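You operate a simulated robot arm through the tools that you are given. There is no shell and no other tool. Be economical: measure what you need, move in short steps, check, and stop when the job is done.

Carry out the task below with a simulated robot arm. There is one attempt and no reset: what you move stays moved.

TASK
Build the piston stack on the post in the card's order.
Fine: row one goes on first; each part sits down on the one below.
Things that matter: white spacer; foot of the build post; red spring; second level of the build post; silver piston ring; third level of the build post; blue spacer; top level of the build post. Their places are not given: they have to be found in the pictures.

It is judged by the outcome, as a careful person would: the job done as asked, and still so three seconds after it is handed in. It fails if anything else is knocked over, pushed out of place, dropped, spilled or broken.

THE ROBOT
A 7-joint arm with a two-finger parallel gripper, fixed in place. Base frame: the origin is at the foot of the arm, x ahead of it, y to its left, z up; the work surface is at about z = 850. Lengths are in mm, angles in rad, forces in N, time in s.
With the tool pointing down near the work surface it reaches from about 240 to 680 mm from the base axis. Its first joint turns from -1.152 to 1.152 rad. Payload 2.4 kg.
Tool frame: the origin (TCP) lies between the finger pads and is the grasp point; the fingertips stand 30 mm ahead of it; z points along the fingers, y is the line along which they close. The gripper opens to 94 mm. The fingers are 28 mm wide and 10 mm thick; the gripper's body (50 by 96 mm) begins 55 mm behind the TCP.
Orientation is told as [roll, pitch, yaw] about the base's x, y, z axes, in that order, counted from this pose: with the fingers straight down and closing along the base's y, the tool's x points along the base's -x, its y along +y and its z along -z.

THE INTERFACE
- The arm moves only by the tool move_arm. Its argument "increments" is a list of rows, each a list of 7 numbers: the turn, a rotation vector about the base's x, y, z in rad, then the shift along the base's x, y, z in mm, then the finger opening in mm, from 0 to 94. In form: [[rx, ry, rz, dx, dy, dz, fingers], ...]. A call has 1 to 20 rows; each row is the pose to reach, as a shift and turn from the pose commanded when the call began. A row lasts 0.2 s, in which the tool goes at most 50 mm and 0.15 rad; a call with a longer step from one row to the next is refused whole, and so is a gripper value outside its range. A pose out of reach is approached as far as the arm can. The call stops where the force on the tool passes 70 N (or 10 N more than at its start, if that is more) or the arm is blocked; 0.2 s more then pass. The fingers move at their own pace (about 153 mm/s each) and stop on an object; they squeeze with about 24 N. The grip force told is the motor's: it shows also when the fingers shut on nothing. Time passes only in rows, and 0.2 s behind the last, so rows that repeat a pose let the fingers close. It gives the time, the measured TCP pose, the force on the tool (base axes), the opening and the grip force at its end, in the units of the frame above (readings bear some noise), and new pictures: "show" is both (left out), scene, wrist or none.
- Cameras (640 x 400 px; columns grow to the right, rows downward): "scene" is fixed at [20.5, 471.8, 1462]; the picture's right is [-0.82, -0.58, 0.00], its down [-0.30, 0.43, -0.85] and it looks along [0.49, -0.69, -0.53] (base axes); focal length 338 px, centre (320, 200). "wrist" rides on the gripper at [-37, 0, -58] in the tool frame; the picture's right is [0.00, -1.00, 0.00], its down [0.97, 0.00, -0.24] and it looks along [0.24, 0.00, 0.97] (tool axes); focal length 218 px, centre (320, 200).
- probe_pixels(camera, pixels): for up to 12 pixels [column, row] of the newest picture of that camera ("zoom" is the newest enlarged one), the place [x, y, z] in the base frame of the surface seen there, good to about 2 mm, but the place of the scene camera against the robot may be out by one fixed shift of up to 25 mm in any direction. No time passes.
- enlarge(camera, box): a new picture of the part [left, top, right, bottom] of that camera's present view, enlarged. No time passes.
- close_job(): hands the job in; it is judged then, once.

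Work in short steps. Measure before you move; look again where a grasp or a placing could have gone wrong, and mend it. You have 80 turns and 120 pictures in all, the two below and enlarged ones among them. Open the gripper and draw the arm clear of the work before you hand the job in, unless the task says otherwise; then end with one line.

The tools are called after "Call:" by a JSON object that holds its "name" and its "arguments". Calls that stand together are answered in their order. move_arm: Moves the arm, as the interface text tells. Its arguments: {"type":"object","properties":{"increments":{"type":"array"},"show":{"type":"string","enum":["both","scene","wrist","none"]}},"required":["increments"]} The other tools are called the same way: probe_pixels (camera, pixels) gives the place of the surface under pixels of a picture; enlarge (camera, box) takes an enlarged picture of a part of a camera's view; close_job () hands the job in.

At the start:

```text
time_s: 0.0
tcp_pos: [294.8, -121.8, 1142.2]
tcp_rot: [0.0, 0.0, 0.0]
contact_force: [0.5, 0.2, -1.0]
finger_gap: 93.9
finger_force: 0.1
```

scene: 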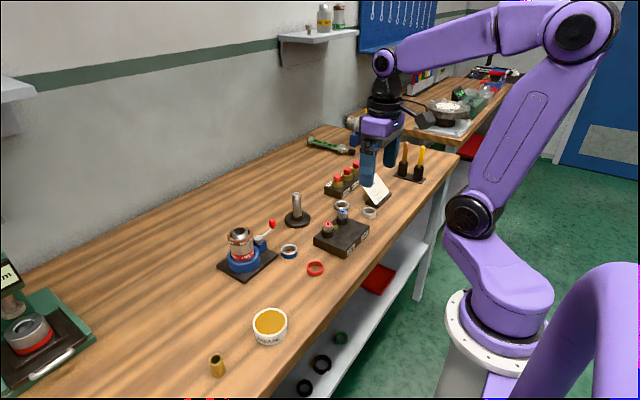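
wrist: 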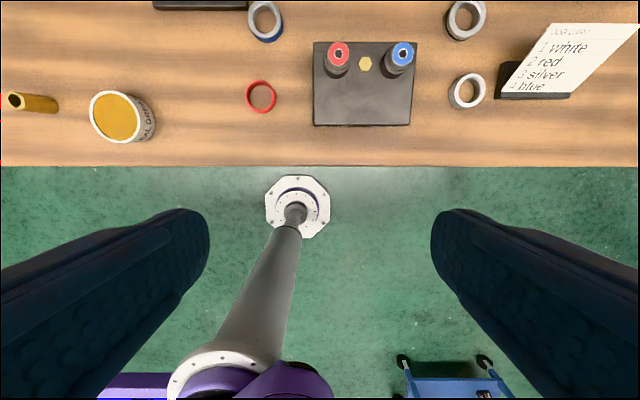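

The wrist view shows the card (white, red, silver, blue) and rings near (265,20), (261,97), (465,20), (467,91). I enlarge both views to identify the parts and the post.

Call:
{"name": "enlarge", "arguments": {"camera": "scene", "box": [210, 150, 430, 290]}}

Call:
{"name": "enlarge", "arguments": {"camera": "wrist", "box": [230, 0, 640, 170]}}

Call:
{"name": "probe_pixels", "arguments": {"camera": "scene", "pixels": [[297, 195], [297, 222], [289, 246], [316, 263], [342, 203], [370, 209], [376, 190], [330, 228]]}}

Call:
{"name": "probe_pixels", "arguments": {"camera": "wrist", "pixels": [[265, 4], [265, 40], [261, 83], [261, 112], [465, 4], [465, 38], [467, 76], [467, 106], [338, 50], [403, 50], [261, 97], [467, 91]]}}

```text
2.86 times, centred on (320, 220) of scene
```

zoom: 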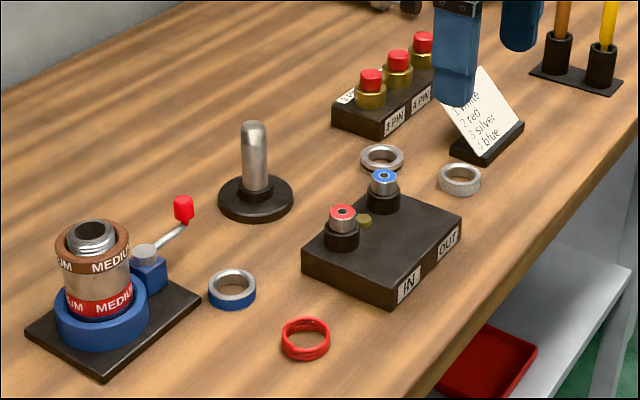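

```text
1.56 times, centred on (435, 85) of wrist
```

zoom: 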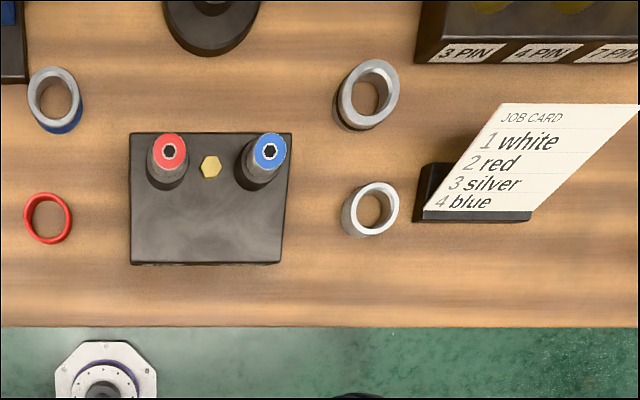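

```text
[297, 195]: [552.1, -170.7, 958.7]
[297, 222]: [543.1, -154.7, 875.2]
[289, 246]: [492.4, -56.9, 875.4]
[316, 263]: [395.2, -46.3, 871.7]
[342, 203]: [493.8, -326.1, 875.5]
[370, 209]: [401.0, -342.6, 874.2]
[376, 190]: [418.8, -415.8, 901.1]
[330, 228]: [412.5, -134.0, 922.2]
```

```text
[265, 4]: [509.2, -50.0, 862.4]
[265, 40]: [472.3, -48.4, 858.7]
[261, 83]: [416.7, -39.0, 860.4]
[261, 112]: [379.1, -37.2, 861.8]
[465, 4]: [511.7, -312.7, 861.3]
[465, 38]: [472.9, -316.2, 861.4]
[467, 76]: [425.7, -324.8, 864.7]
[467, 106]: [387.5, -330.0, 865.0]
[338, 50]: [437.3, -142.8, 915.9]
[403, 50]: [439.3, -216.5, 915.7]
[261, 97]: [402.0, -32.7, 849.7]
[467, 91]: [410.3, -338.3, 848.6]
```

The four rings are found: blue ~(490,-50), red ~(398,-38), silver ~(492,-316), white ~(406,-328), with the post near (545,-160). I move over the middle for a better wrist view.

Call:
{"name": "move_arm", "arguments": {"increments": [[0, 0, 0, 45, -15, 10, 94], [0, 0, 0, 90, -30, 20, 94], [0, 0, 0, 135, -45, 20, 94], [0, 0, 0, 180, -60, 20, 94], [0, 0, 0, 220, -65, 20, 94], [0, 0, 0, 220, -65, 20, 94]]}}

```text
time_s: 1.4
tcp_pos: [516.8, -185.7, 1161.2]
tcp_rot: [0.0, 0.001, -0.001]
contact_force: [0.3, 0.0, 0.3]
finger_gap: 94.0
finger_force: 0.1
```

scene: 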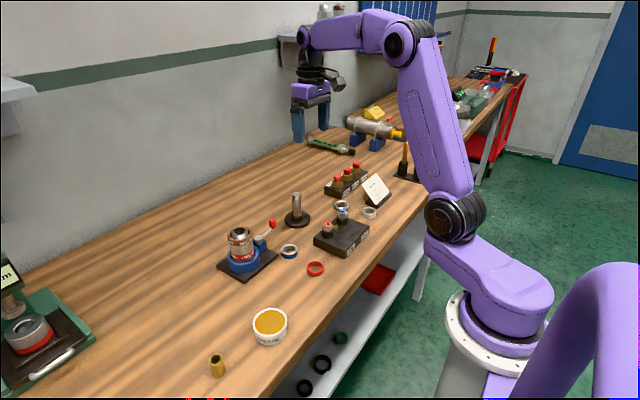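
wrist: 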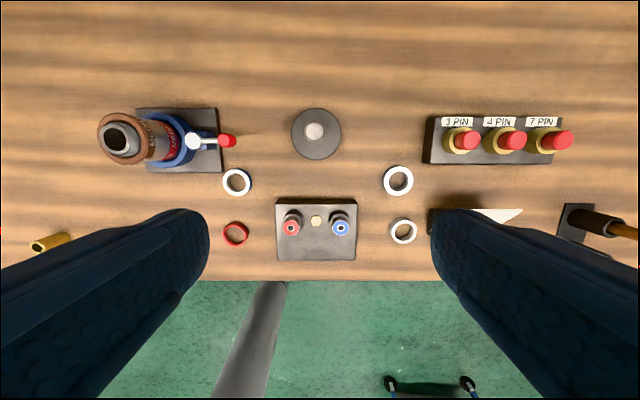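

The post now shows at (315,131) in the wrist view. I probe the post and the rings from here.

Call:
{"name": "enlarge", "arguments": {"camera": "wrist", "box": [210, 90, 450, 270]}}

Call:
{"name": "probe_pixels", "arguments": {"camera": "wrist", "pixels": [[314, 130], [306, 130], [322, 130], [314, 123], [314, 138], [295, 133], [338, 133], [316, 111], [316, 156], [399, 168], [388, 181], [409, 181]]}}

Call:
{"name": "probe_pixels", "arguments": {"camera": "wrist", "pixels": [[391, 231], [415, 231], [403, 220], [403, 241], [225, 182], [249, 182], [237, 171], [237, 194], [225, 234], [247, 234], [236, 224], [236, 245]]}}

```text
2.22 times, centred on (330, 180) of wrist
```

zoom: 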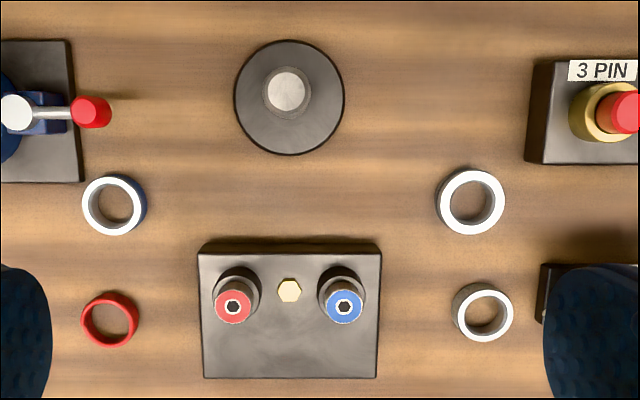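

```text
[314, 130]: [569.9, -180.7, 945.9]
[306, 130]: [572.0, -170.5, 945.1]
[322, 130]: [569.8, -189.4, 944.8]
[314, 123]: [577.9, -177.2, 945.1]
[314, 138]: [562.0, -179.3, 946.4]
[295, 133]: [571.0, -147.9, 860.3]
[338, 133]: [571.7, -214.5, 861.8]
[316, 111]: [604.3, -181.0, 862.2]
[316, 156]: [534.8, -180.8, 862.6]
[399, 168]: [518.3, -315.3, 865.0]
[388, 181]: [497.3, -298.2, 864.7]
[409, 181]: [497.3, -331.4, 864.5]
```

```text
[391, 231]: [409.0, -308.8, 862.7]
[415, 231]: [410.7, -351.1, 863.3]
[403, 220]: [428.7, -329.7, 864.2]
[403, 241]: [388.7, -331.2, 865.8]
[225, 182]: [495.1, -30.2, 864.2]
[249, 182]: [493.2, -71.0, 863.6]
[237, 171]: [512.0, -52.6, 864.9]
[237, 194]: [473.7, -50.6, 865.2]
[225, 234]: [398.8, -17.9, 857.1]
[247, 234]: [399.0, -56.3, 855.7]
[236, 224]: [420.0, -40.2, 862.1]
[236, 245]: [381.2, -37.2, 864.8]
```

Post axis is about (570,-180) with its top near z=947. I look closer at the post's collar and at the room around the white ring and card.

Call:
{"name": "enlarge", "arguments": {"camera": "scene", "box": [270, 180, 350, 230]}}

Call:
{"name": "probe_pixels", "arguments": {"camera": "zoom", "pixels": [[210, 110], [210, 180], [210, 240], [210, 265], [215, 285], [215, 310], [180, 300], [260, 300]]}}

Call:
{"name": "probe_pixels", "arguments": {"camera": "wrist", "pixels": [[429, 212], [429, 225], [435, 208], [482, 215], [312, 142], [312, 147], [356, 205], [300, 130]]}}

```text
8.00 times, centred on (310, 205) of scene
```

zoom: 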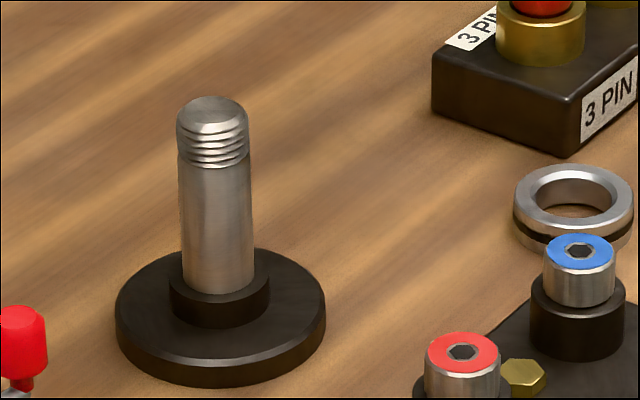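

```text
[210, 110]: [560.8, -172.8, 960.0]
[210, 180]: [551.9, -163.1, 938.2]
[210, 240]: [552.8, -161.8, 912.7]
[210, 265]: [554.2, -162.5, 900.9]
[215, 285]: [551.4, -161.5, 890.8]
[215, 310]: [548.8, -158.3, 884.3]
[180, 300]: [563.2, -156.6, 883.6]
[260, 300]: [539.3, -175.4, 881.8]
```

```text
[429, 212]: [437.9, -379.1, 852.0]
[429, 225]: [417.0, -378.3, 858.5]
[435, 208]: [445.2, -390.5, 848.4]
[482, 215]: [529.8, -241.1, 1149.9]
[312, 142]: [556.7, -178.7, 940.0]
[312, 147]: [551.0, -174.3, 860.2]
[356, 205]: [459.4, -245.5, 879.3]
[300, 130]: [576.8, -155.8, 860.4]
```

The collar top is at about z=875, and the card stand begins at y≈-378, leaving 27 mm beside the white ring. I go above the white ring for a close look.

Call:
{"name": "move_arm", "arguments": {"increments": [[0, 0, 0, -18, -25, -30, 60], [0, 0, 0, -36, -49, -60, 60], [0, 0, 0, -54, -73, -90, 60], [0, 0, 0, -72, -97, -120, 60], [0, 0, 0, -90, -121, -150, 60], [0, 0, 0, -106, -143, -170, 60], [0, 0, 0, -106, -143, -190, 60], [0, 0, 0, -106, -143, -190, 60]]}}

Call:
{"name": "probe_pixels", "arguments": {"camera": "scene", "pixels": [[376, 175], [381, 177], [368, 187]]}}

```text
time_s: 3.2
tcp_pos: [410.8, -329.8, 972.4]
tcp_rot: [-0.001, 0.0, 0.0]
contact_force: [0.2, -0.3, 0.0]
finger_gap: 60.0
finger_force: 0.1
```

scene: 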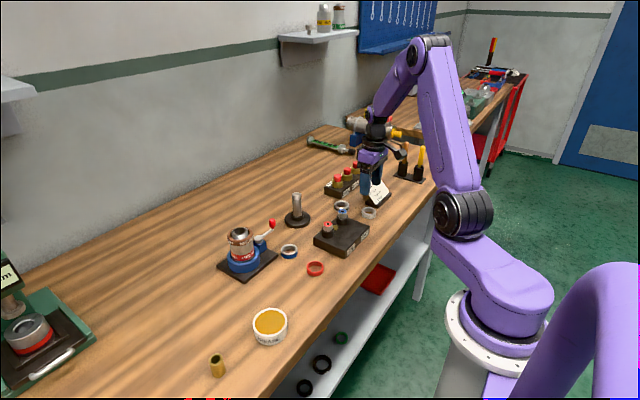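
wrist: 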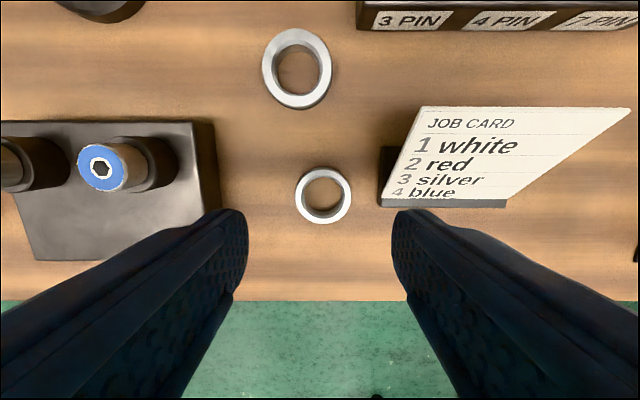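

```text
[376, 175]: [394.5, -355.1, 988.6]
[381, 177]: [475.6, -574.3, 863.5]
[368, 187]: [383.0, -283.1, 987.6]
```

I probe the white ring edges and the card's top and near edge.

Call:
{"name": "probe_pixels", "arguments": {"camera": "wrist", "pixels": [[298, 196], [348, 196], [323, 171], [323, 220], [323, 196], [425, 110], [620, 112], [384, 203], [392, 170], [213, 170], [400, 170]]}}

```text
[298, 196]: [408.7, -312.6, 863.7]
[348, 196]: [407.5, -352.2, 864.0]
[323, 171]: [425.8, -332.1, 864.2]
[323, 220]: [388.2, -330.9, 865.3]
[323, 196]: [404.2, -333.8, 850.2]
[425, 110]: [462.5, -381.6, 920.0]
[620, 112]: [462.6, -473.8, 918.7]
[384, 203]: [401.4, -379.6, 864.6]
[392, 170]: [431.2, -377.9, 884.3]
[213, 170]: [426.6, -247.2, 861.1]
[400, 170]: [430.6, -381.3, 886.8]
```

Ring centre is about (407,-332), and the card top at z=920 stays below the gripper body. I lower to TCP z≈886 with the fingers at 58 mm and close.

Call:
{"name": "move_arm", "arguments": {"increments": [[0, 0, 0, -3.5, -2, -30, 57], [0, 0, 0, -3.5, -2, -60, 57], [0, 0, 0, -3.5, -2, -80, 57], [0, 0, 0, -3.5, -2, -87, 57], [0, 0, 0, -3.5, -2, -87, 57], [0, 0, 0, -3.5, -2, -87, 30], [0, 0, 0, -3.5, -2, -87, 30], [0, 0, 0, -3.5, -2, -87, 30]]}}

```text
time_s: 5.0
tcp_pos: [407.2, -331.4, 885.5]
tcp_rot: [0.0, 0.0, 0.0]
contact_force: [0.5, 0.6, 0.3]
finger_gap: 42.8
finger_force: 23.8
```

scene: 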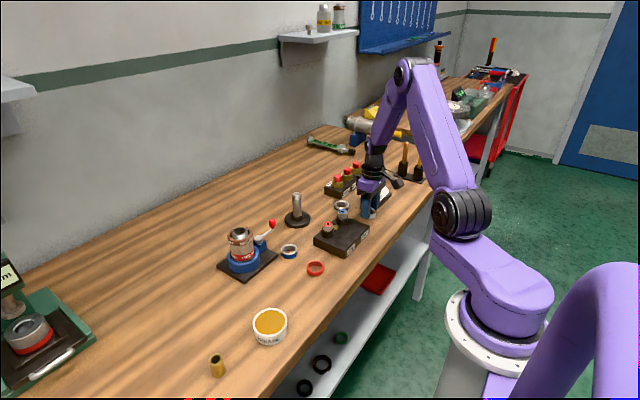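
wrist: 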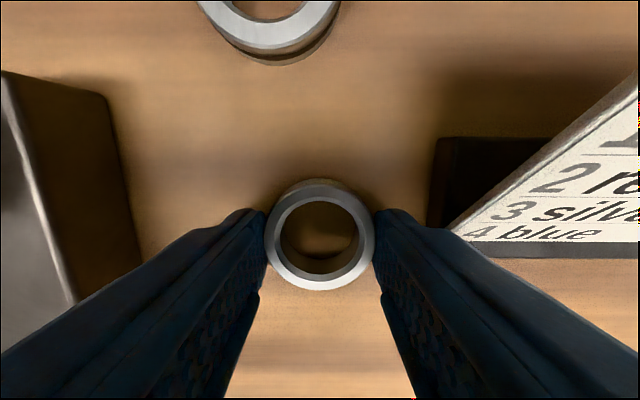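

The ring is gripped at 42.8 mm. I probe its rim to get its offset from the TCP, then lift.

Call:
{"name": "probe_pixels", "arguments": {"camera": "wrist", "pixels": [[320, 185], [320, 284], [270, 240], [369, 240], [320, 196], [320, 277]]}}

Call:
{"name": "move_arm", "arguments": {"increments": [[0, 0, 0, 0, 0, 20, 30], [0, 0, 0, 0, 0, 60, 30], [0, 0, 0, 0, 0, 105, 30], [0, 0, 0, 20, 20, 135, 30], [0, 0, 0, 50, 50, 135, 30], [0, 0, 0, 80, 80, 135, 30], [0, 0, 0, 110, 110, 135, 30], [0, 0, 0, 135, 135, 135, 30], [0, 0, 0, 155, 150, 120, 30], [0, 0, 0, 155, 150, 120, 30]]}}

```text
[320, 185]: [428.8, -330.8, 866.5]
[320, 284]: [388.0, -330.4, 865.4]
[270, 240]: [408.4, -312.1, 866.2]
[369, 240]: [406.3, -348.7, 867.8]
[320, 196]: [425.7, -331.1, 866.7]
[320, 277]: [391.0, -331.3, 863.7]
```

```text
time_s: 7.2
tcp_pos: [560.5, -182.7, 1004.5]
tcp_rot: [0.001, 0.001, -0.001]
contact_force: [-0.4, -0.4, -0.4]
finger_gap: 42.5
finger_force: 24.2
```

scene: 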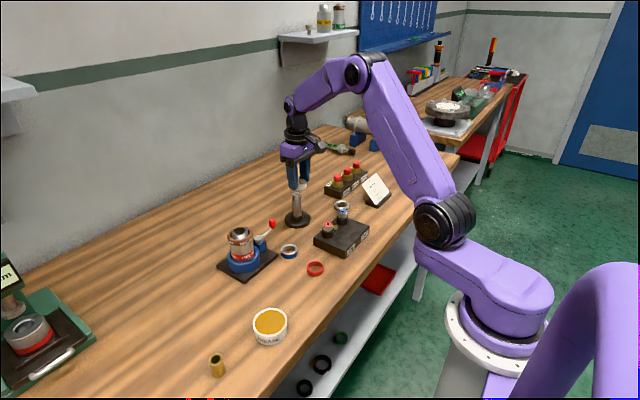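
wrist: 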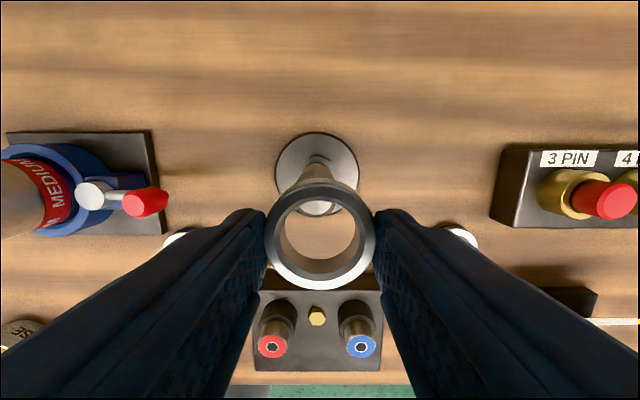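

The post top shows through the ring near (318,205). I probe it and the base disc to refine the axis.

Call:
{"name": "enlarge", "arguments": {"camera": "wrist", "box": [256, 120, 384, 300]}}

Call:
{"name": "probe_pixels", "arguments": {"camera": "wrist", "pixels": [[318, 214], [318, 208], [306, 207], [332, 207], [317, 134], [278, 165], [356, 165], [318, 170], [317, 155], [312, 176], [324, 176]]}}

```text
2.22 times, centred on (320, 210) of wrist
```

zoom: 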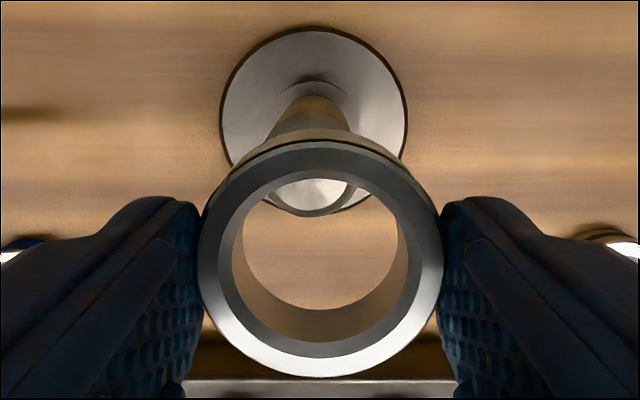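

```text
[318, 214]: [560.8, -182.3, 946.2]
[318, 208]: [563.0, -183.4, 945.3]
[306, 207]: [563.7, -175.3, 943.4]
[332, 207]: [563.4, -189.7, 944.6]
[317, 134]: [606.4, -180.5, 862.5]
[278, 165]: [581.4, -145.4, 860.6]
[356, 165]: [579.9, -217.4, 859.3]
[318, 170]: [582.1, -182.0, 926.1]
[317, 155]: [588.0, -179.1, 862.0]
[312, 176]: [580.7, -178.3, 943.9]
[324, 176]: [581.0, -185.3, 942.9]
```

Post axis is about (570.5,-181.5). I centre the ring over it, lower it just past the post top, and check.

Call:
{"name": "move_arm", "arguments": {"increments": [[0, 0, 0, 9.5, 1.2, 0, 30], [0, 0, 0, 9.5, 1.2, -10, 30], [0, 0, 0, 9.5, 1.2, -20, 30], [0, 0, 0, 9.5, 1.2, -30, 30]], "show": "wrist"}}

Call:
{"name": "enlarge", "arguments": {"camera": "wrist", "box": [256, 120, 384, 300]}}

```text
time_s: 8.2
tcp_pos: [570.1, -180.8, 974.6]
tcp_rot: [0.0, 0.0, 0.0]
contact_force: [0.7, 0.0, -0.2]
finger_gap: 42.9
finger_force: 24.2
```

wrist: 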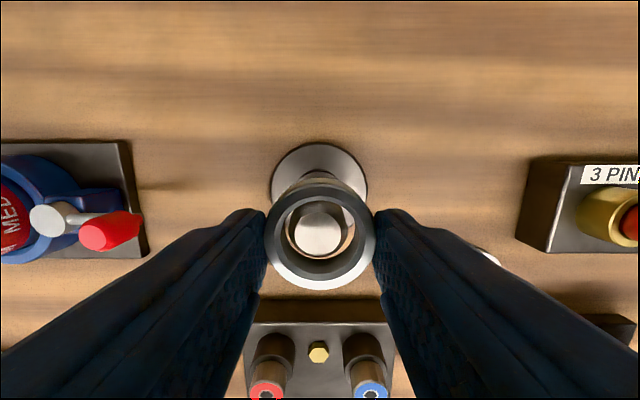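

```text
2.22 times, centred on (320, 210) of wrist
```

zoom: 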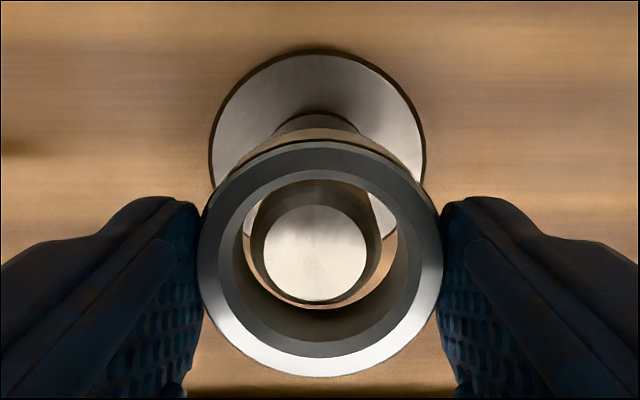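

The post is well inside the ring bore. I lower to just above the collar.

Call:
{"name": "move_arm", "arguments": {"increments": [[0, 0, 0, 0, 0.6, -15, 30], [0, 0, 0, 0, 0.6, -30, 30], [0, 0, 0, 0, 0.6, -45, 30], [0, 0, 0, 0, 0.6, -56, 30], [0, 0, 0, 0, 0.6, -61, 30], [0, 0, 0, 0, 0.6, -61, 30]], "show": "wrist"}}

Call:
{"name": "enlarge", "arguments": {"camera": "scene", "box": [260, 160, 356, 230]}}

```text
time_s: 9.6
tcp_pos: [569.6, -179.8, 913.9]
tcp_rot: [0.0, 0.0, -0.002]
contact_force: [-1.0, 0.5, -0.3]
finger_gap: 42.7
finger_force: 24.2
```

wrist: 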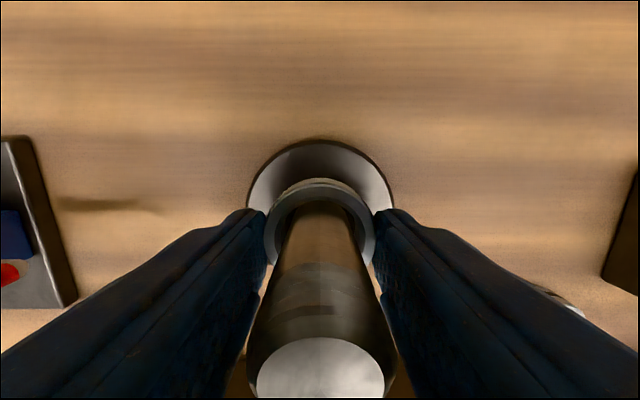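

```text
5.71 times, centred on (308, 195) of scene
```

zoom: 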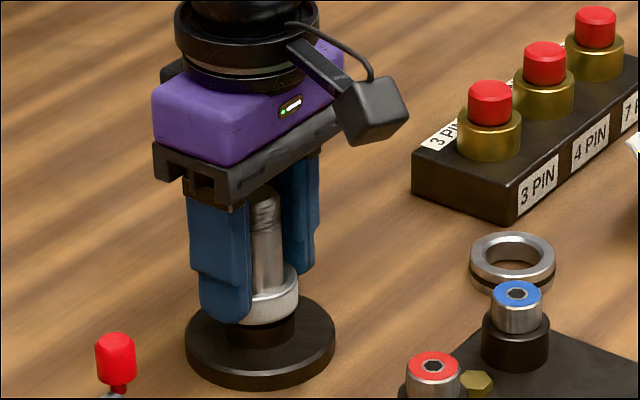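

The ring hovers just above the collar with no contact. I ease down a few mm.

Call:
{"name": "move_arm", "arguments": {"increments": [[0, 0, 0, 0, 0, -1.5, 30], [0, 0, 0, 0, 0, -3, 30], [0, 0, 0, 0, 0, -4, 30]], "show": "none"}}

Call:
{"name": "enlarge", "arguments": {"camera": "scene", "box": [260, 180, 340, 230]}}

```text
time_s: 10.4
tcp_pos: [570.2, -179.3, 910.5]
tcp_rot: [0.0, -0.002, -0.001]
contact_force: [-0.1, 0.3, -0.9]
finger_gap: 42.6
finger_force: 24.4
```

```text
8.00 times, centred on (300, 205) of scene
```

zoom: 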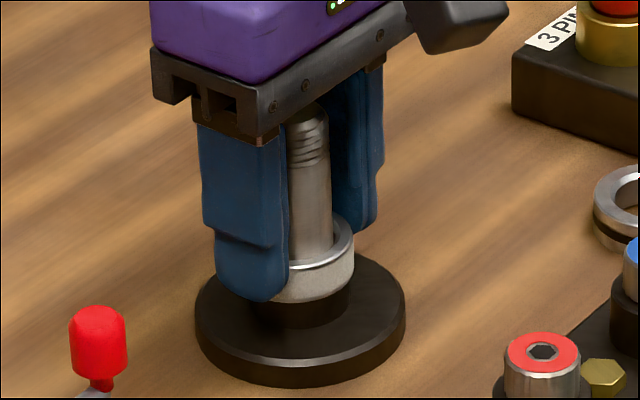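

Still no contact force; I keep lowering in small steps.

Call:
{"name": "move_arm", "arguments": {"increments": [[0, 0, 0, 0, -0.5, -1, 30], [0, 0, 0, 0, -0.5, -2, 30], [0, 0, 0, 0, -0.5, -3, 30]], "show": "wrist"}}

Call:
{"name": "enlarge", "arguments": {"camera": "scene", "box": [260, 180, 340, 230]}}

```text
time_s: 11.2
tcp_pos: [570.7, -180.4, 908.1]
tcp_rot: [0.0, -0.001, -0.001]
contact_force: [-7.6, 1.5, 18.0]
finger_gap: 43.0
finger_force: 23.9
```

wrist: 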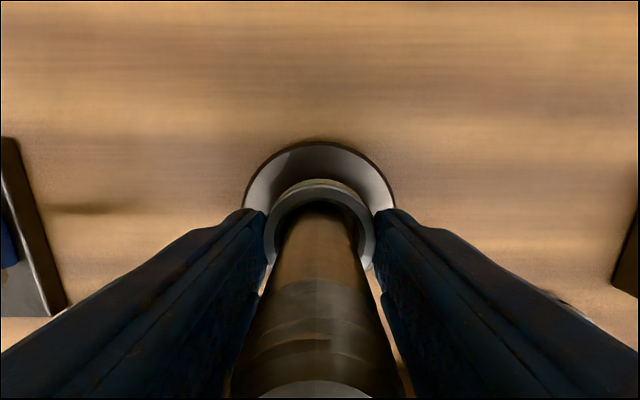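

```text
8.00 times, centred on (300, 205) of scene
```

zoom: 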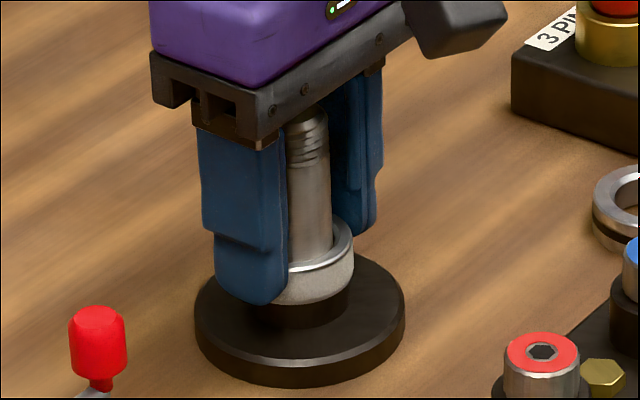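

Contact (18 N) at ring bottom z≈872.5: it rests on the collar. I open and rise.

Call:
{"name": "move_arm", "arguments": {"increments": [[0, 0, 0, 0, 0, 1, 60], [0, 0, 0, 0, 0, 1, 60], [0, 0, 0, 0, 0, 20, 60], [0, 0, 0, 0, 0, 60, 60], [0, 0, 0, 0, 0, 105, 60], [0, 0, 0, -30, 0, 105, 60]]}}

Call:
{"name": "enlarge", "arguments": {"camera": "scene", "box": [260, 180, 340, 230]}}

Call:
{"name": "enlarge", "arguments": {"camera": "wrist", "box": [240, 90, 400, 190]}}

```text
time_s: 12.6
tcp_pos: [539.1, -182.1, 1011.6]
tcp_rot: [-0.001, 0.001, 0.001]
contact_force: [0.1, 0.0, 0.4]
finger_gap: 60.1
finger_force: 0.0
```

scene: 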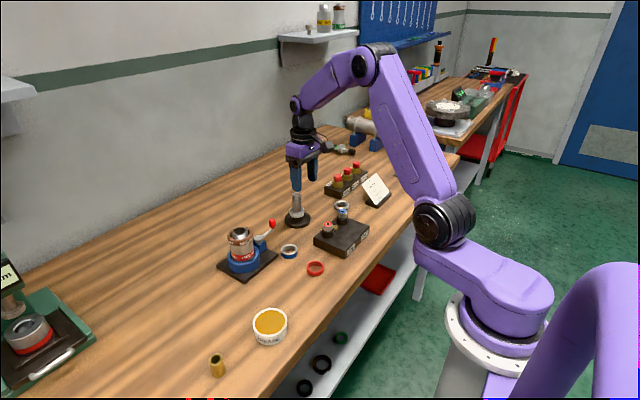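
wrist: 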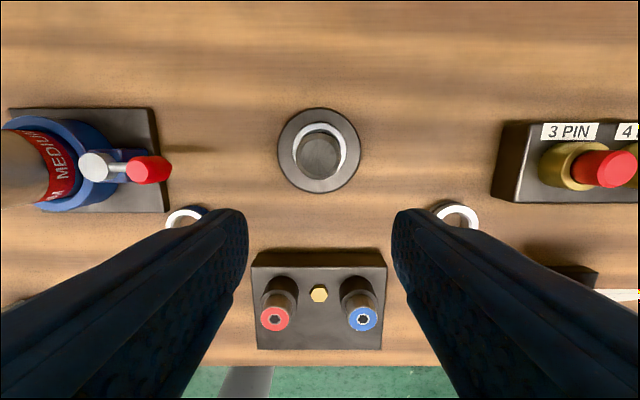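

```text
8.00 times, centred on (300, 205) of scene
```

zoom: 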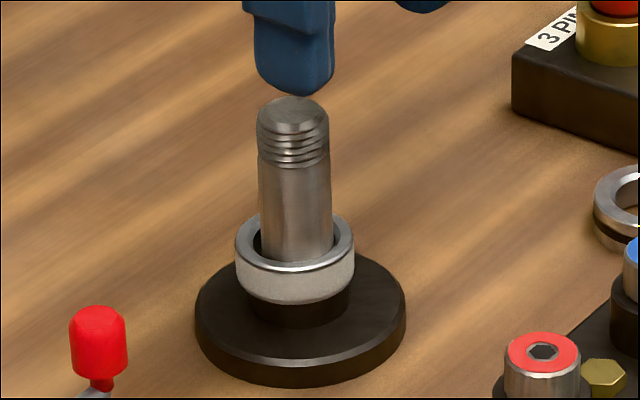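

```text
4.00 times, centred on (320, 140) of wrist
```

zoom: 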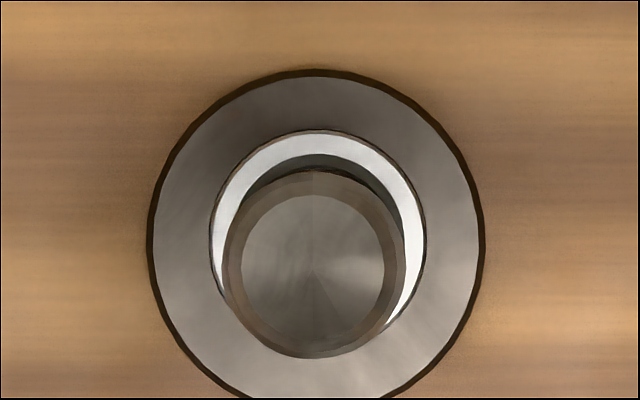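

The white spacer sits level on the collar. Next is the red spring at about (400,-38): I go above it.

Call:
{"name": "move_arm", "arguments": {"increments": [[0, 0, 0, -28, 29, 0, 70], [0, 0, 0, -56, 58, 0, 70], [0, 0, 0, -84, 87, 0, 70], [0, 0, 0, -112, 116, 0, 70], [0, 0, 0, -139, 144, -10, 70], [0, 0, 0, -139, 144, -40, 70], [0, 0, 0, -139, 144, -40, 70]], "show": "wrist"}}

Call:
{"name": "enlarge", "arguments": {"camera": "wrist", "box": [240, 150, 400, 250]}}

```text
time_s: 14.2
tcp_pos: [400.6, -35.2, 971.4]
tcp_rot: [0.0, 0.001, 0.0]
contact_force: [0.3, 0.4, -0.1]
finger_gap: 69.9
finger_force: 0.0
```

wrist: 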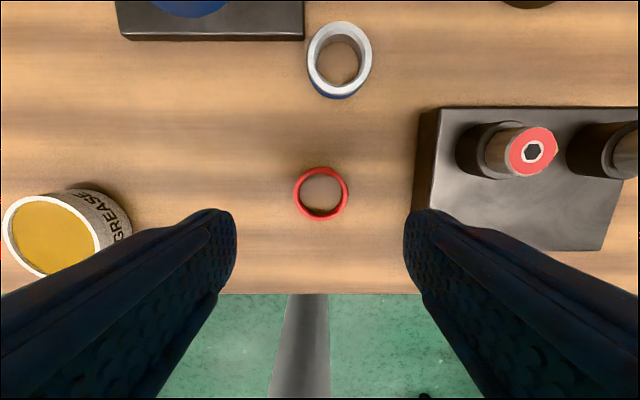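

```text
4.00 times, centred on (320, 200) of wrist
```

zoom: 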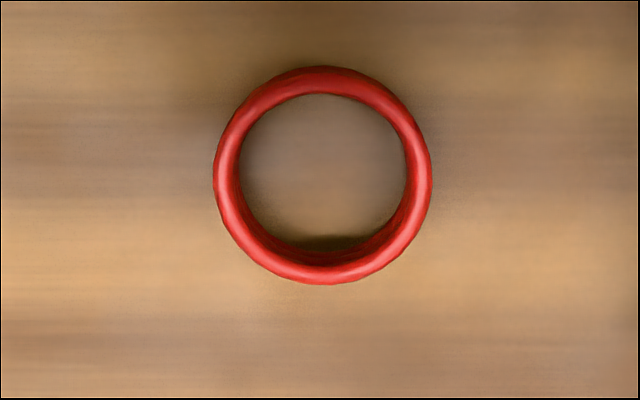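

Call:
{"name": "probe_pixels", "arguments": {"camera": "zoom", "pixels": [[228, 175], [418, 175], [322, 80], [322, 272], [240, 240], [400, 115]]}}

```text
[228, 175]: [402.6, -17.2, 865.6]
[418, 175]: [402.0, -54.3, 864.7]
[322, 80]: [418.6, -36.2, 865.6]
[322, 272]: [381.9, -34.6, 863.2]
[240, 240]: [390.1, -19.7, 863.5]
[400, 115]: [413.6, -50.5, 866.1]
```

Red spring centre is about (400.3,-35.8), top z≈866. I lower to TCP z≈885.5 and grip.

Call:
{"name": "move_arm", "arguments": {"increments": [[0, 0, 0, 0, -0.7, -30, 60], [0, 0, 0, 0, -0.7, -60, 60], [0, 0, 0, 0, -0.7, -80, 60], [0, 0, 0, 0, -0.7, -86, 60], [0, 0, 0, 0, -0.7, -86, 60], [0, 0, 0, 0, -0.7, -86, 30], [0, 0, 0, 0, -0.7, -86, 30], [0, 0, 0, 0, -0.7, -86, 30]], "show": "wrist"}}

Call:
{"name": "probe_pixels", "arguments": {"camera": "wrist", "pixels": [[320, 188], [320, 284], [320, 190], [320, 280]]}}

Call:
{"name": "enlarge", "arguments": {"camera": "scene", "box": [260, 220, 380, 295]}}

```text
time_s: 16.0
tcp_pos: [401.7, -36.3, 885.4]
tcp_rot: [0.001, 0.0, 0.0]
contact_force: [-0.2, 0.1, 1.3]
finger_gap: 42.6
finger_force: 24.2
```

wrist: 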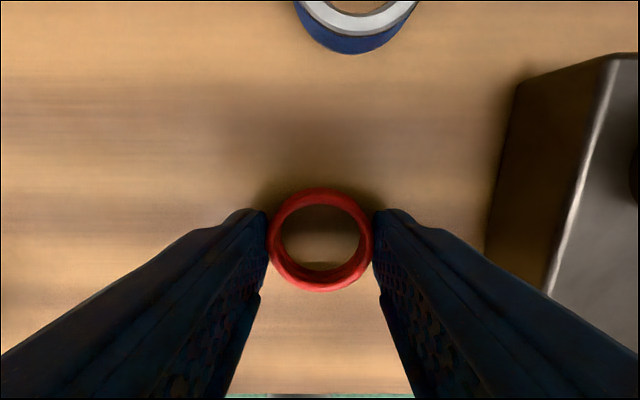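

```text
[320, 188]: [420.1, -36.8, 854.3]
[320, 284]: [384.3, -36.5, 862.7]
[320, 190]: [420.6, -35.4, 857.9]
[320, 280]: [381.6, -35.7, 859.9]
```

```text
5.33 times, centred on (320, 258) of scene
```

zoom: 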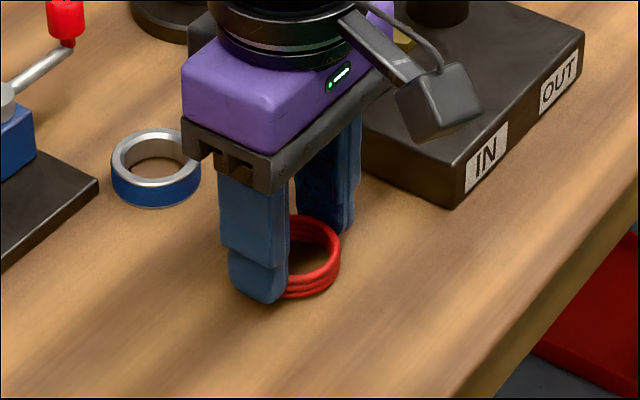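

Gripped at 42.6 mm, centred in the fingers. I lift and carry it above the post.

Call:
{"name": "move_arm", "arguments": {"increments": [[0, 0, 0, 0, 0, 20, 30], [0, 0, 0, 0, 0, 60, 30], [0, 0, 0, 0, 0, 100, 30], [0, 0, 0, 20, -18, 125, 30], [0, 0, 0, 50, -44, 125, 30], [0, 0, 0, 80, -70, 125, 30], [0, 0, 0, 110, -96, 125, 30], [0, 0, 0, 140, -120, 125, 30], [0, 0, 0, 165, -140, 115, 30], [0, 0, 0, 169.5, -144.7, 110, 30], [0, 0, 0, 169.5, -144.7, 110, 30]], "show": "wrist"}}

Call:
{"name": "enlarge", "arguments": {"camera": "wrist", "box": [256, 120, 384, 300]}}

```text
time_s: 18.4
tcp_pos: [569.8, -181.2, 994.3]
tcp_rot: [-0.002, -0.001, 0.001]
contact_force: [-0.3, -0.1, -0.8]
finger_gap: 42.2
finger_force: 24.1
```

wrist: 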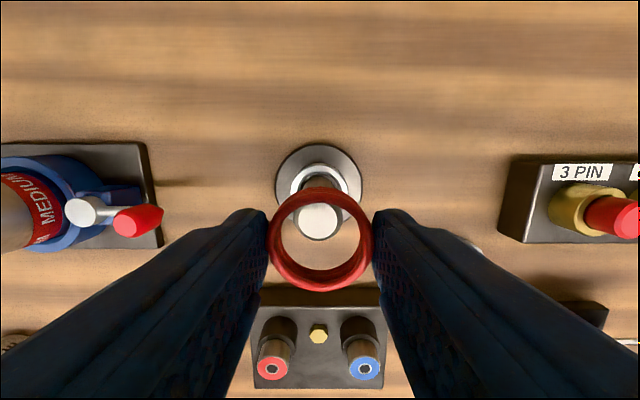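

```text
2.22 times, centred on (320, 210) of wrist
```

zoom: 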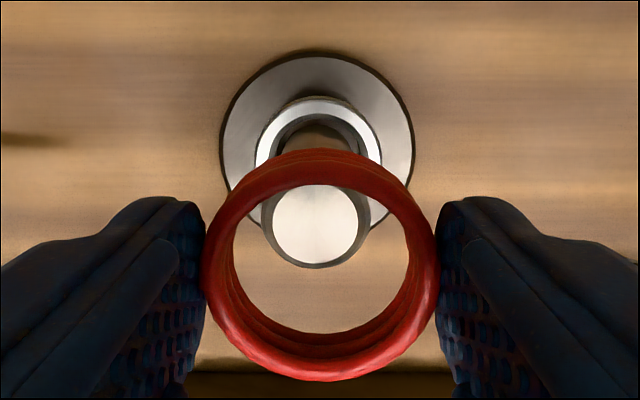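

Aligned to within about 1 mm. I lower it over the post to just above the white spacer.

Call:
{"name": "move_arm", "arguments": {"increments": [[0, 0, 0, 0.3, 0.6, -15, 30], [0, 0, 0, 0.3, 0.6, -30, 30], [0, 0, 0, 0.3, 0.6, -45, 30], [0, 0, 0, 0.3, 0.6, -57, 30], [0, 0, 0, 0.3, 0.6, -65, 30], [0, 0, 0, 0.3, 0.6, -68, 30], [0, 0, 0, 0.3, 0.6, -69, 30]], "show": "none"}}

Call:
{"name": "enlarge", "arguments": {"camera": "scene", "box": [260, 180, 340, 230]}}

```text
time_s: 20.0
tcp_pos: [570.0, -180.2, 926.2]
tcp_rot: [0.0, 0.001, -0.001]
contact_force: [0.3, 0.0, -1.4]
finger_gap: 41.9
finger_force: 23.5
```

```text
8.00 times, centred on (300, 205) of scene
```

zoom: 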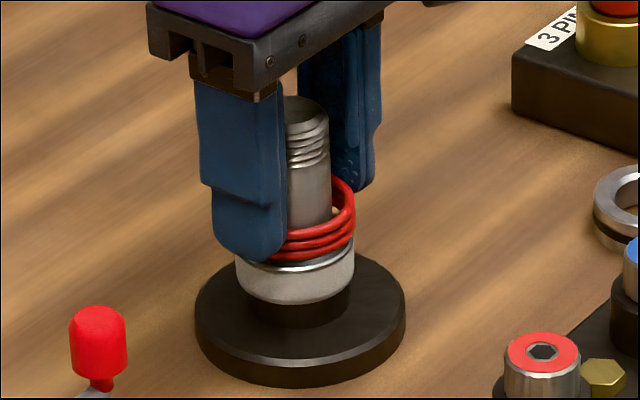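

The spring is just above the white ring with no contact force; I ease down 3 mm more.

Call:
{"name": "move_arm", "arguments": {"increments": [[0, 0, 0, 0, 0, -1, 30], [0, 0, 0, 0, 0, -2, 30], [0, 0, 0, 0, 0, -3, 30]], "show": "none"}}

Call:
{"name": "enlarge", "arguments": {"camera": "scene", "box": [260, 180, 340, 230]}}

```text
time_s: 20.8
tcp_pos: [571.1, -181.6, 925.3]
tcp_rot: [0.0, 0.0, -0.002]
contact_force: [-1.4, 0.2, 5.4]
finger_gap: 42.0
finger_force: 23.7
```

```text
8.00 times, centred on (300, 205) of scene
```

zoom: 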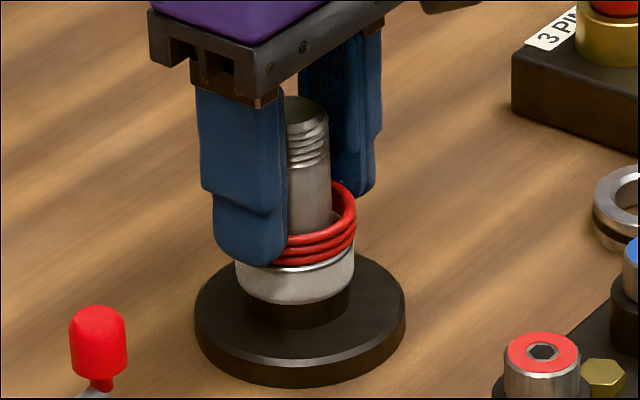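

Contact with the white spacer (5 N). I open and rise, then look.

Call:
{"name": "move_arm", "arguments": {"increments": [[0, 0, 0, 0, 0, 0.5, 60], [0, 0, 0, 0, 0, 0.5, 60], [0, 0, 0, 0, 0, 20, 60], [0, 0, 0, 0, 0, 60, 60], [0, 0, 0, 0, 0, 90, 60], [0, 0, 0, -30, 0, 90, 60]], "show": "wrist"}}

Call:
{"name": "enlarge", "arguments": {"camera": "scene", "box": [260, 180, 340, 230]}}

```text
time_s: 22.2
tcp_pos: [541.1, -180.8, 1013.6]
tcp_rot: [-0.001, -0.001, 0.0]
contact_force: [-0.5, 0.5, 0.6]
finger_gap: 59.9
finger_force: 0.1
```

wrist: 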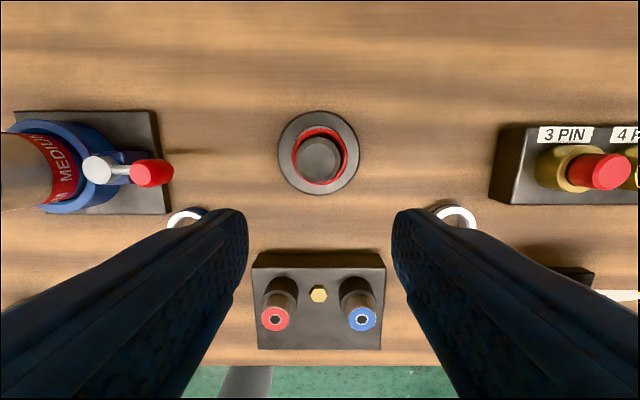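

```text
8.00 times, centred on (300, 205) of scene
```

zoom: 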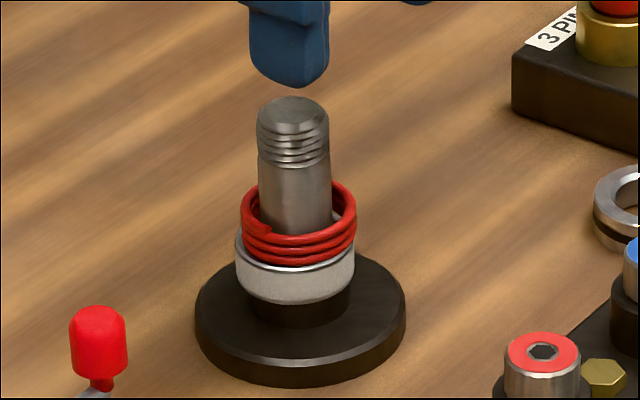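

The red spring is seated. Next the silver ring at about (497,-315).

Call:
{"name": "move_arm", "arguments": {"increments": [[0, 0, 0, -11, -34, 0, 70], [0, 0, 0, -22, -67, 0, 70], [0, 0, 0, -33, -100, -10, 70], [0, 0, 0, -43, -134, -20, 70], [0, 0, 0, -43, -134, -42, 70], [0, 0, 0, -43, -134, -42, 70]], "show": "wrist"}}

Call:
{"name": "enlarge", "arguments": {"camera": "wrist", "box": [240, 150, 400, 250]}}

Call:
{"name": "probe_pixels", "arguments": {"camera": "wrist", "pixels": [[295, 198], [345, 198], [320, 174], [320, 223]]}}

```text
time_s: 23.6
tcp_pos: [498.2, -314.8, 972.4]
tcp_rot: [0.0, -0.001, -0.001]
contact_force: [0.2, -0.1, 0.3]
finger_gap: 70.0
finger_force: 0.1
```

wrist: 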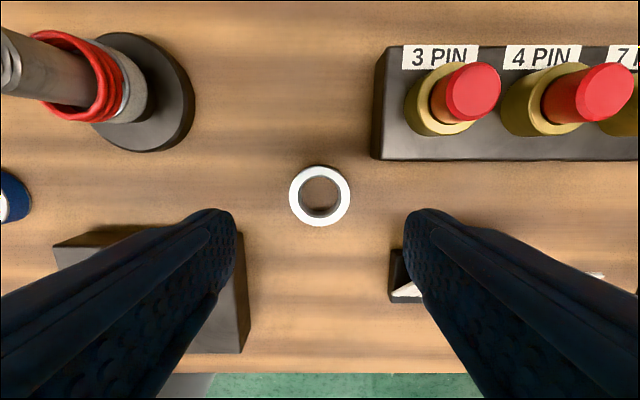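

```text
4.00 times, centred on (320, 200) of wrist
```

zoom: 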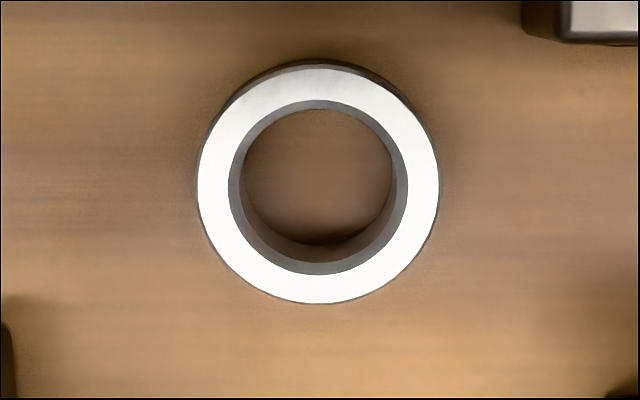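

```text
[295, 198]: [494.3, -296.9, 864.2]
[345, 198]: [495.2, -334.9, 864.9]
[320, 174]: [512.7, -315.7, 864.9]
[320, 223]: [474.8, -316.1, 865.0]
```

Silver ring centre is about (496,-315.5), OD ≈46. I lower and grip.

Call:
{"name": "move_arm", "arguments": {"increments": [[0, 0, 0, -2, -0.7, -30, 66], [0, 0, 0, -2, -0.7, -60, 66], [0, 0, 0, -2, -0.7, -80, 66], [0, 0, 0, -2, -0.7, -87, 66], [0, 0, 0, -2, -0.7, -87, 66], [0, 0, 0, -2, -0.7, -87, 35], [0, 0, 0, -2, -0.7, -87, 35], [0, 0, 0, -2, -0.7, -87, 35]], "show": "wrist"}}

Call:
{"name": "probe_pixels", "arguments": {"camera": "wrist", "pixels": [[320, 186], [320, 284], [320, 180], [320, 290]]}}

```text
time_s: 25.4
tcp_pos: [497.0, -315.4, 884.8]
tcp_rot: [-0.001, -0.001, 0.0]
contact_force: [-0.4, -0.3, 0.3]
finger_gap: 46.5
finger_force: 24.6
```

wrist: 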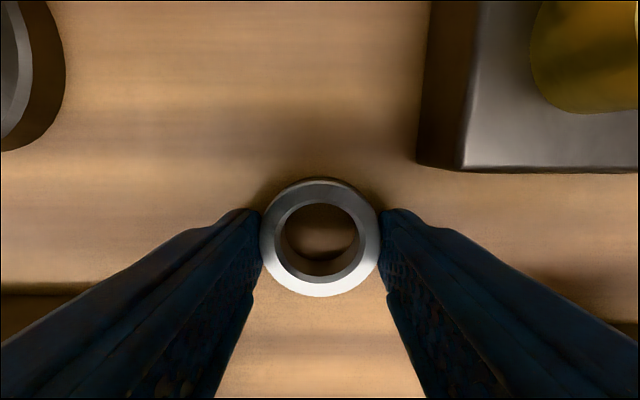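

```text
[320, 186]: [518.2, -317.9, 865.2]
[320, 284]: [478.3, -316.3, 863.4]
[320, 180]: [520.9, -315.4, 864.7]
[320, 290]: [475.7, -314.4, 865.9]
```

Gripped at 46.5 mm. I lift and carry it above the post.

Call:
{"name": "move_arm", "arguments": {"increments": [[0, 0, 0, 0, 0, 20, 35], [0, 0, 0, 0, 0, 60, 35], [0, 0, 0, 0, 0, 100, 35], [0, 0, 0, 10, 18, 120, 35], [0, 0, 0, 25, 46, 120, 35], [0, 0, 0, 41, 75, 120, 35], [0, 0, 0, 57, 104, 120, 35], [0, 0, 0, 69, 127, 115, 35], [0, 0, 0, 73.2, 134.8, 110, 35], [0, 0, 0, 73.2, 134.8, 110, 35]], "show": "wrist"}}

Call:
{"name": "enlarge", "arguments": {"camera": "wrist", "box": [256, 120, 384, 300]}}

```text
time_s: 27.6
tcp_pos: [569.6, -180.8, 995.0]
tcp_rot: [0.0, 0.002, 0.0]
contact_force: [-0.6, 0.1, -0.7]
finger_gap: 46.9
finger_force: 23.5
```

wrist: 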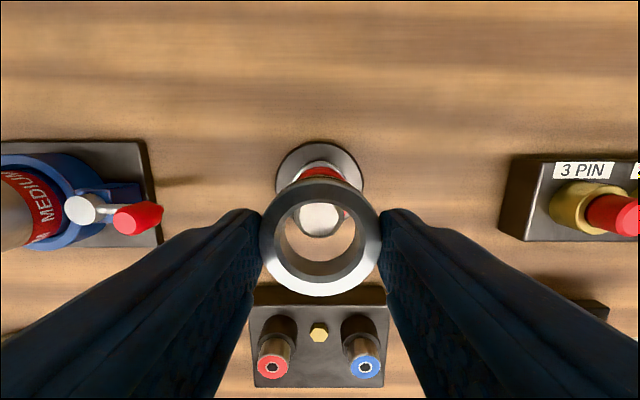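

```text
2.22 times, centred on (320, 210) of wrist
```

zoom: 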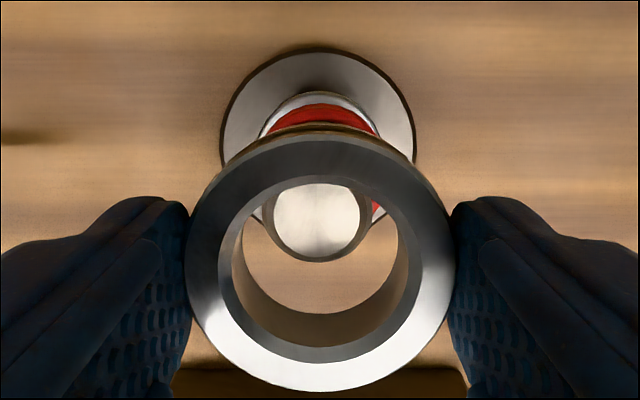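

Centred on the post. I lower it toward the spring (contact expected near TCP z≈941).

Call:
{"name": "move_arm", "arguments": {"increments": [[0, 0, 0, 0, 0.5, -15, 35], [0, 0, 0, 0, 0.5, -30, 35], [0, 0, 0, 0, 0.5, -42, 35], [0, 0, 0, 0, 0.5, -48, 35], [0, 0, 0, 0, 0.5, -50, 35], [0, 0, 0, 0, 0.5, -51, 35]], "show": "none"}}

Call:
{"name": "enlarge", "arguments": {"camera": "scene", "box": [260, 180, 340, 230]}}

```text
time_s: 29.0
tcp_pos: [569.8, -179.6, 944.0]
tcp_rot: [-0.001, -0.001, -0.001]
contact_force: [0.0, -0.3, -1.0]
finger_gap: 46.8
finger_force: 24.0
```

```text
8.00 times, centred on (300, 205) of scene
```

zoom: 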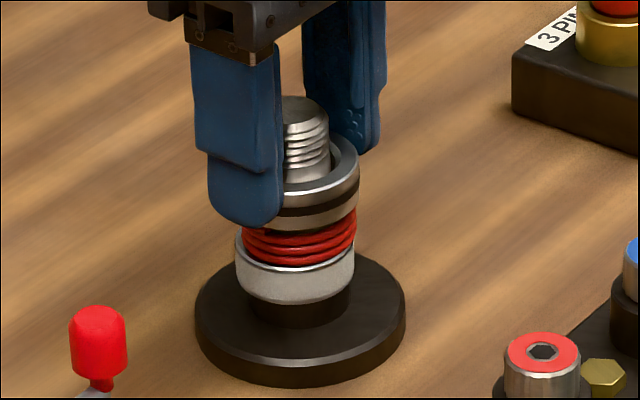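

No contact yet; I ease down a few more mm.

Call:
{"name": "move_arm", "arguments": {"increments": [[0, 0, 0, 0, -0.5, -1, 35], [0, 0, 0, 0, -0.5, -2, 35], [0, 0, 0, 0, -0.5, -3, 35]], "show": "none"}}

Call:
{"name": "enlarge", "arguments": {"camera": "scene", "box": [260, 180, 340, 230]}}

```text
time_s: 29.8
tcp_pos: [569.4, -181.1, 941.6]
tcp_rot: [0.001, 0.0, -0.001]
contact_force: [-0.1, -0.4, -0.8]
finger_gap: 46.7
finger_force: 23.3
```

```text
8.00 times, centred on (300, 205) of scene
```

zoom: 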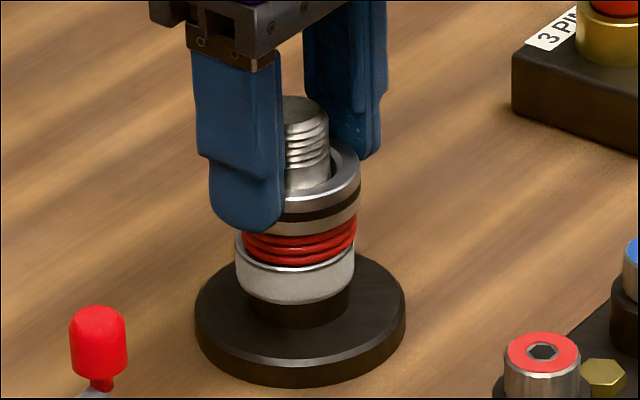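

Call:
{"name": "move_arm", "arguments": {"increments": [[0, 0, 0, 0, 0, -1, 35], [0, 0, 0, 0, 0, -2, 35], [0, 0, 0, 0, 0, -3, 35]], "show": "none"}}

Call:
{"name": "enlarge", "arguments": {"camera": "scene", "box": [260, 180, 340, 230]}}

```text
time_s: 30.6
tcp_pos: [570.2, -181.7, 939.8]
tcp_rot: [-0.002, -0.004, 0.001]
contact_force: [-0.8, 1.0, 18.8]
finger_gap: 46.7
finger_force: 23.6
```

```text
8.00 times, centred on (300, 205) of scene
```

zoom: 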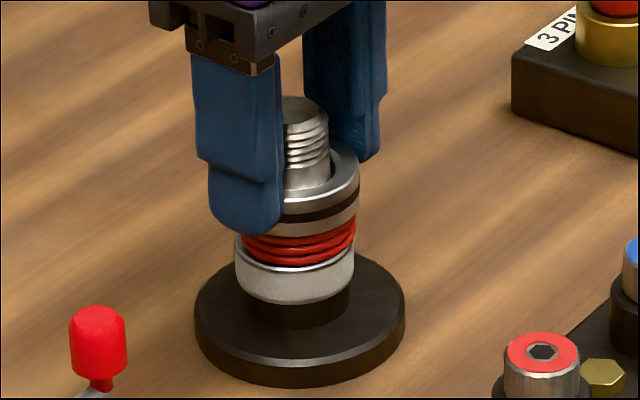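

Contact at 18.8 N: the silver ring is seated on the spring. I open, rise and check.

Call:
{"name": "move_arm", "arguments": {"increments": [[0, 0, 0, 0, 0, 1, 66], [0, 0, 0, 0, 0, 1, 66], [0, 0, 0, 0, 0, 20, 66], [0, 0, 0, 0, 0, 60, 66], [0, 0, 0, 0, 0, 75, 66], [0, 0, 0, -30, 0, 75, 66]], "show": "wrist"}}

Call:
{"name": "enlarge", "arguments": {"camera": "scene", "box": [260, 180, 340, 230]}}

```text
time_s: 32.0
tcp_pos: [539.6, -182.1, 1015.0]
tcp_rot: [0.0, -0.001, 0.002]
contact_force: [-0.6, 0.6, -1.3]
finger_gap: 66.0
finger_force: 0.1
```

wrist: 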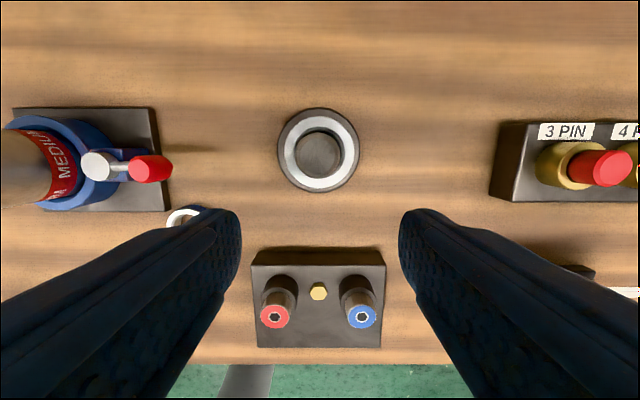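

```text
8.00 times, centred on (300, 205) of scene
```

zoom: 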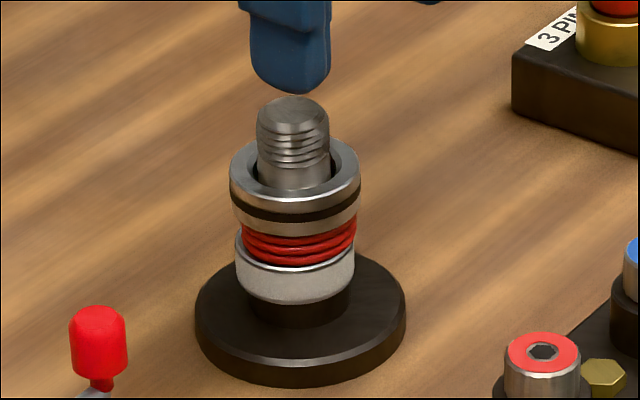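

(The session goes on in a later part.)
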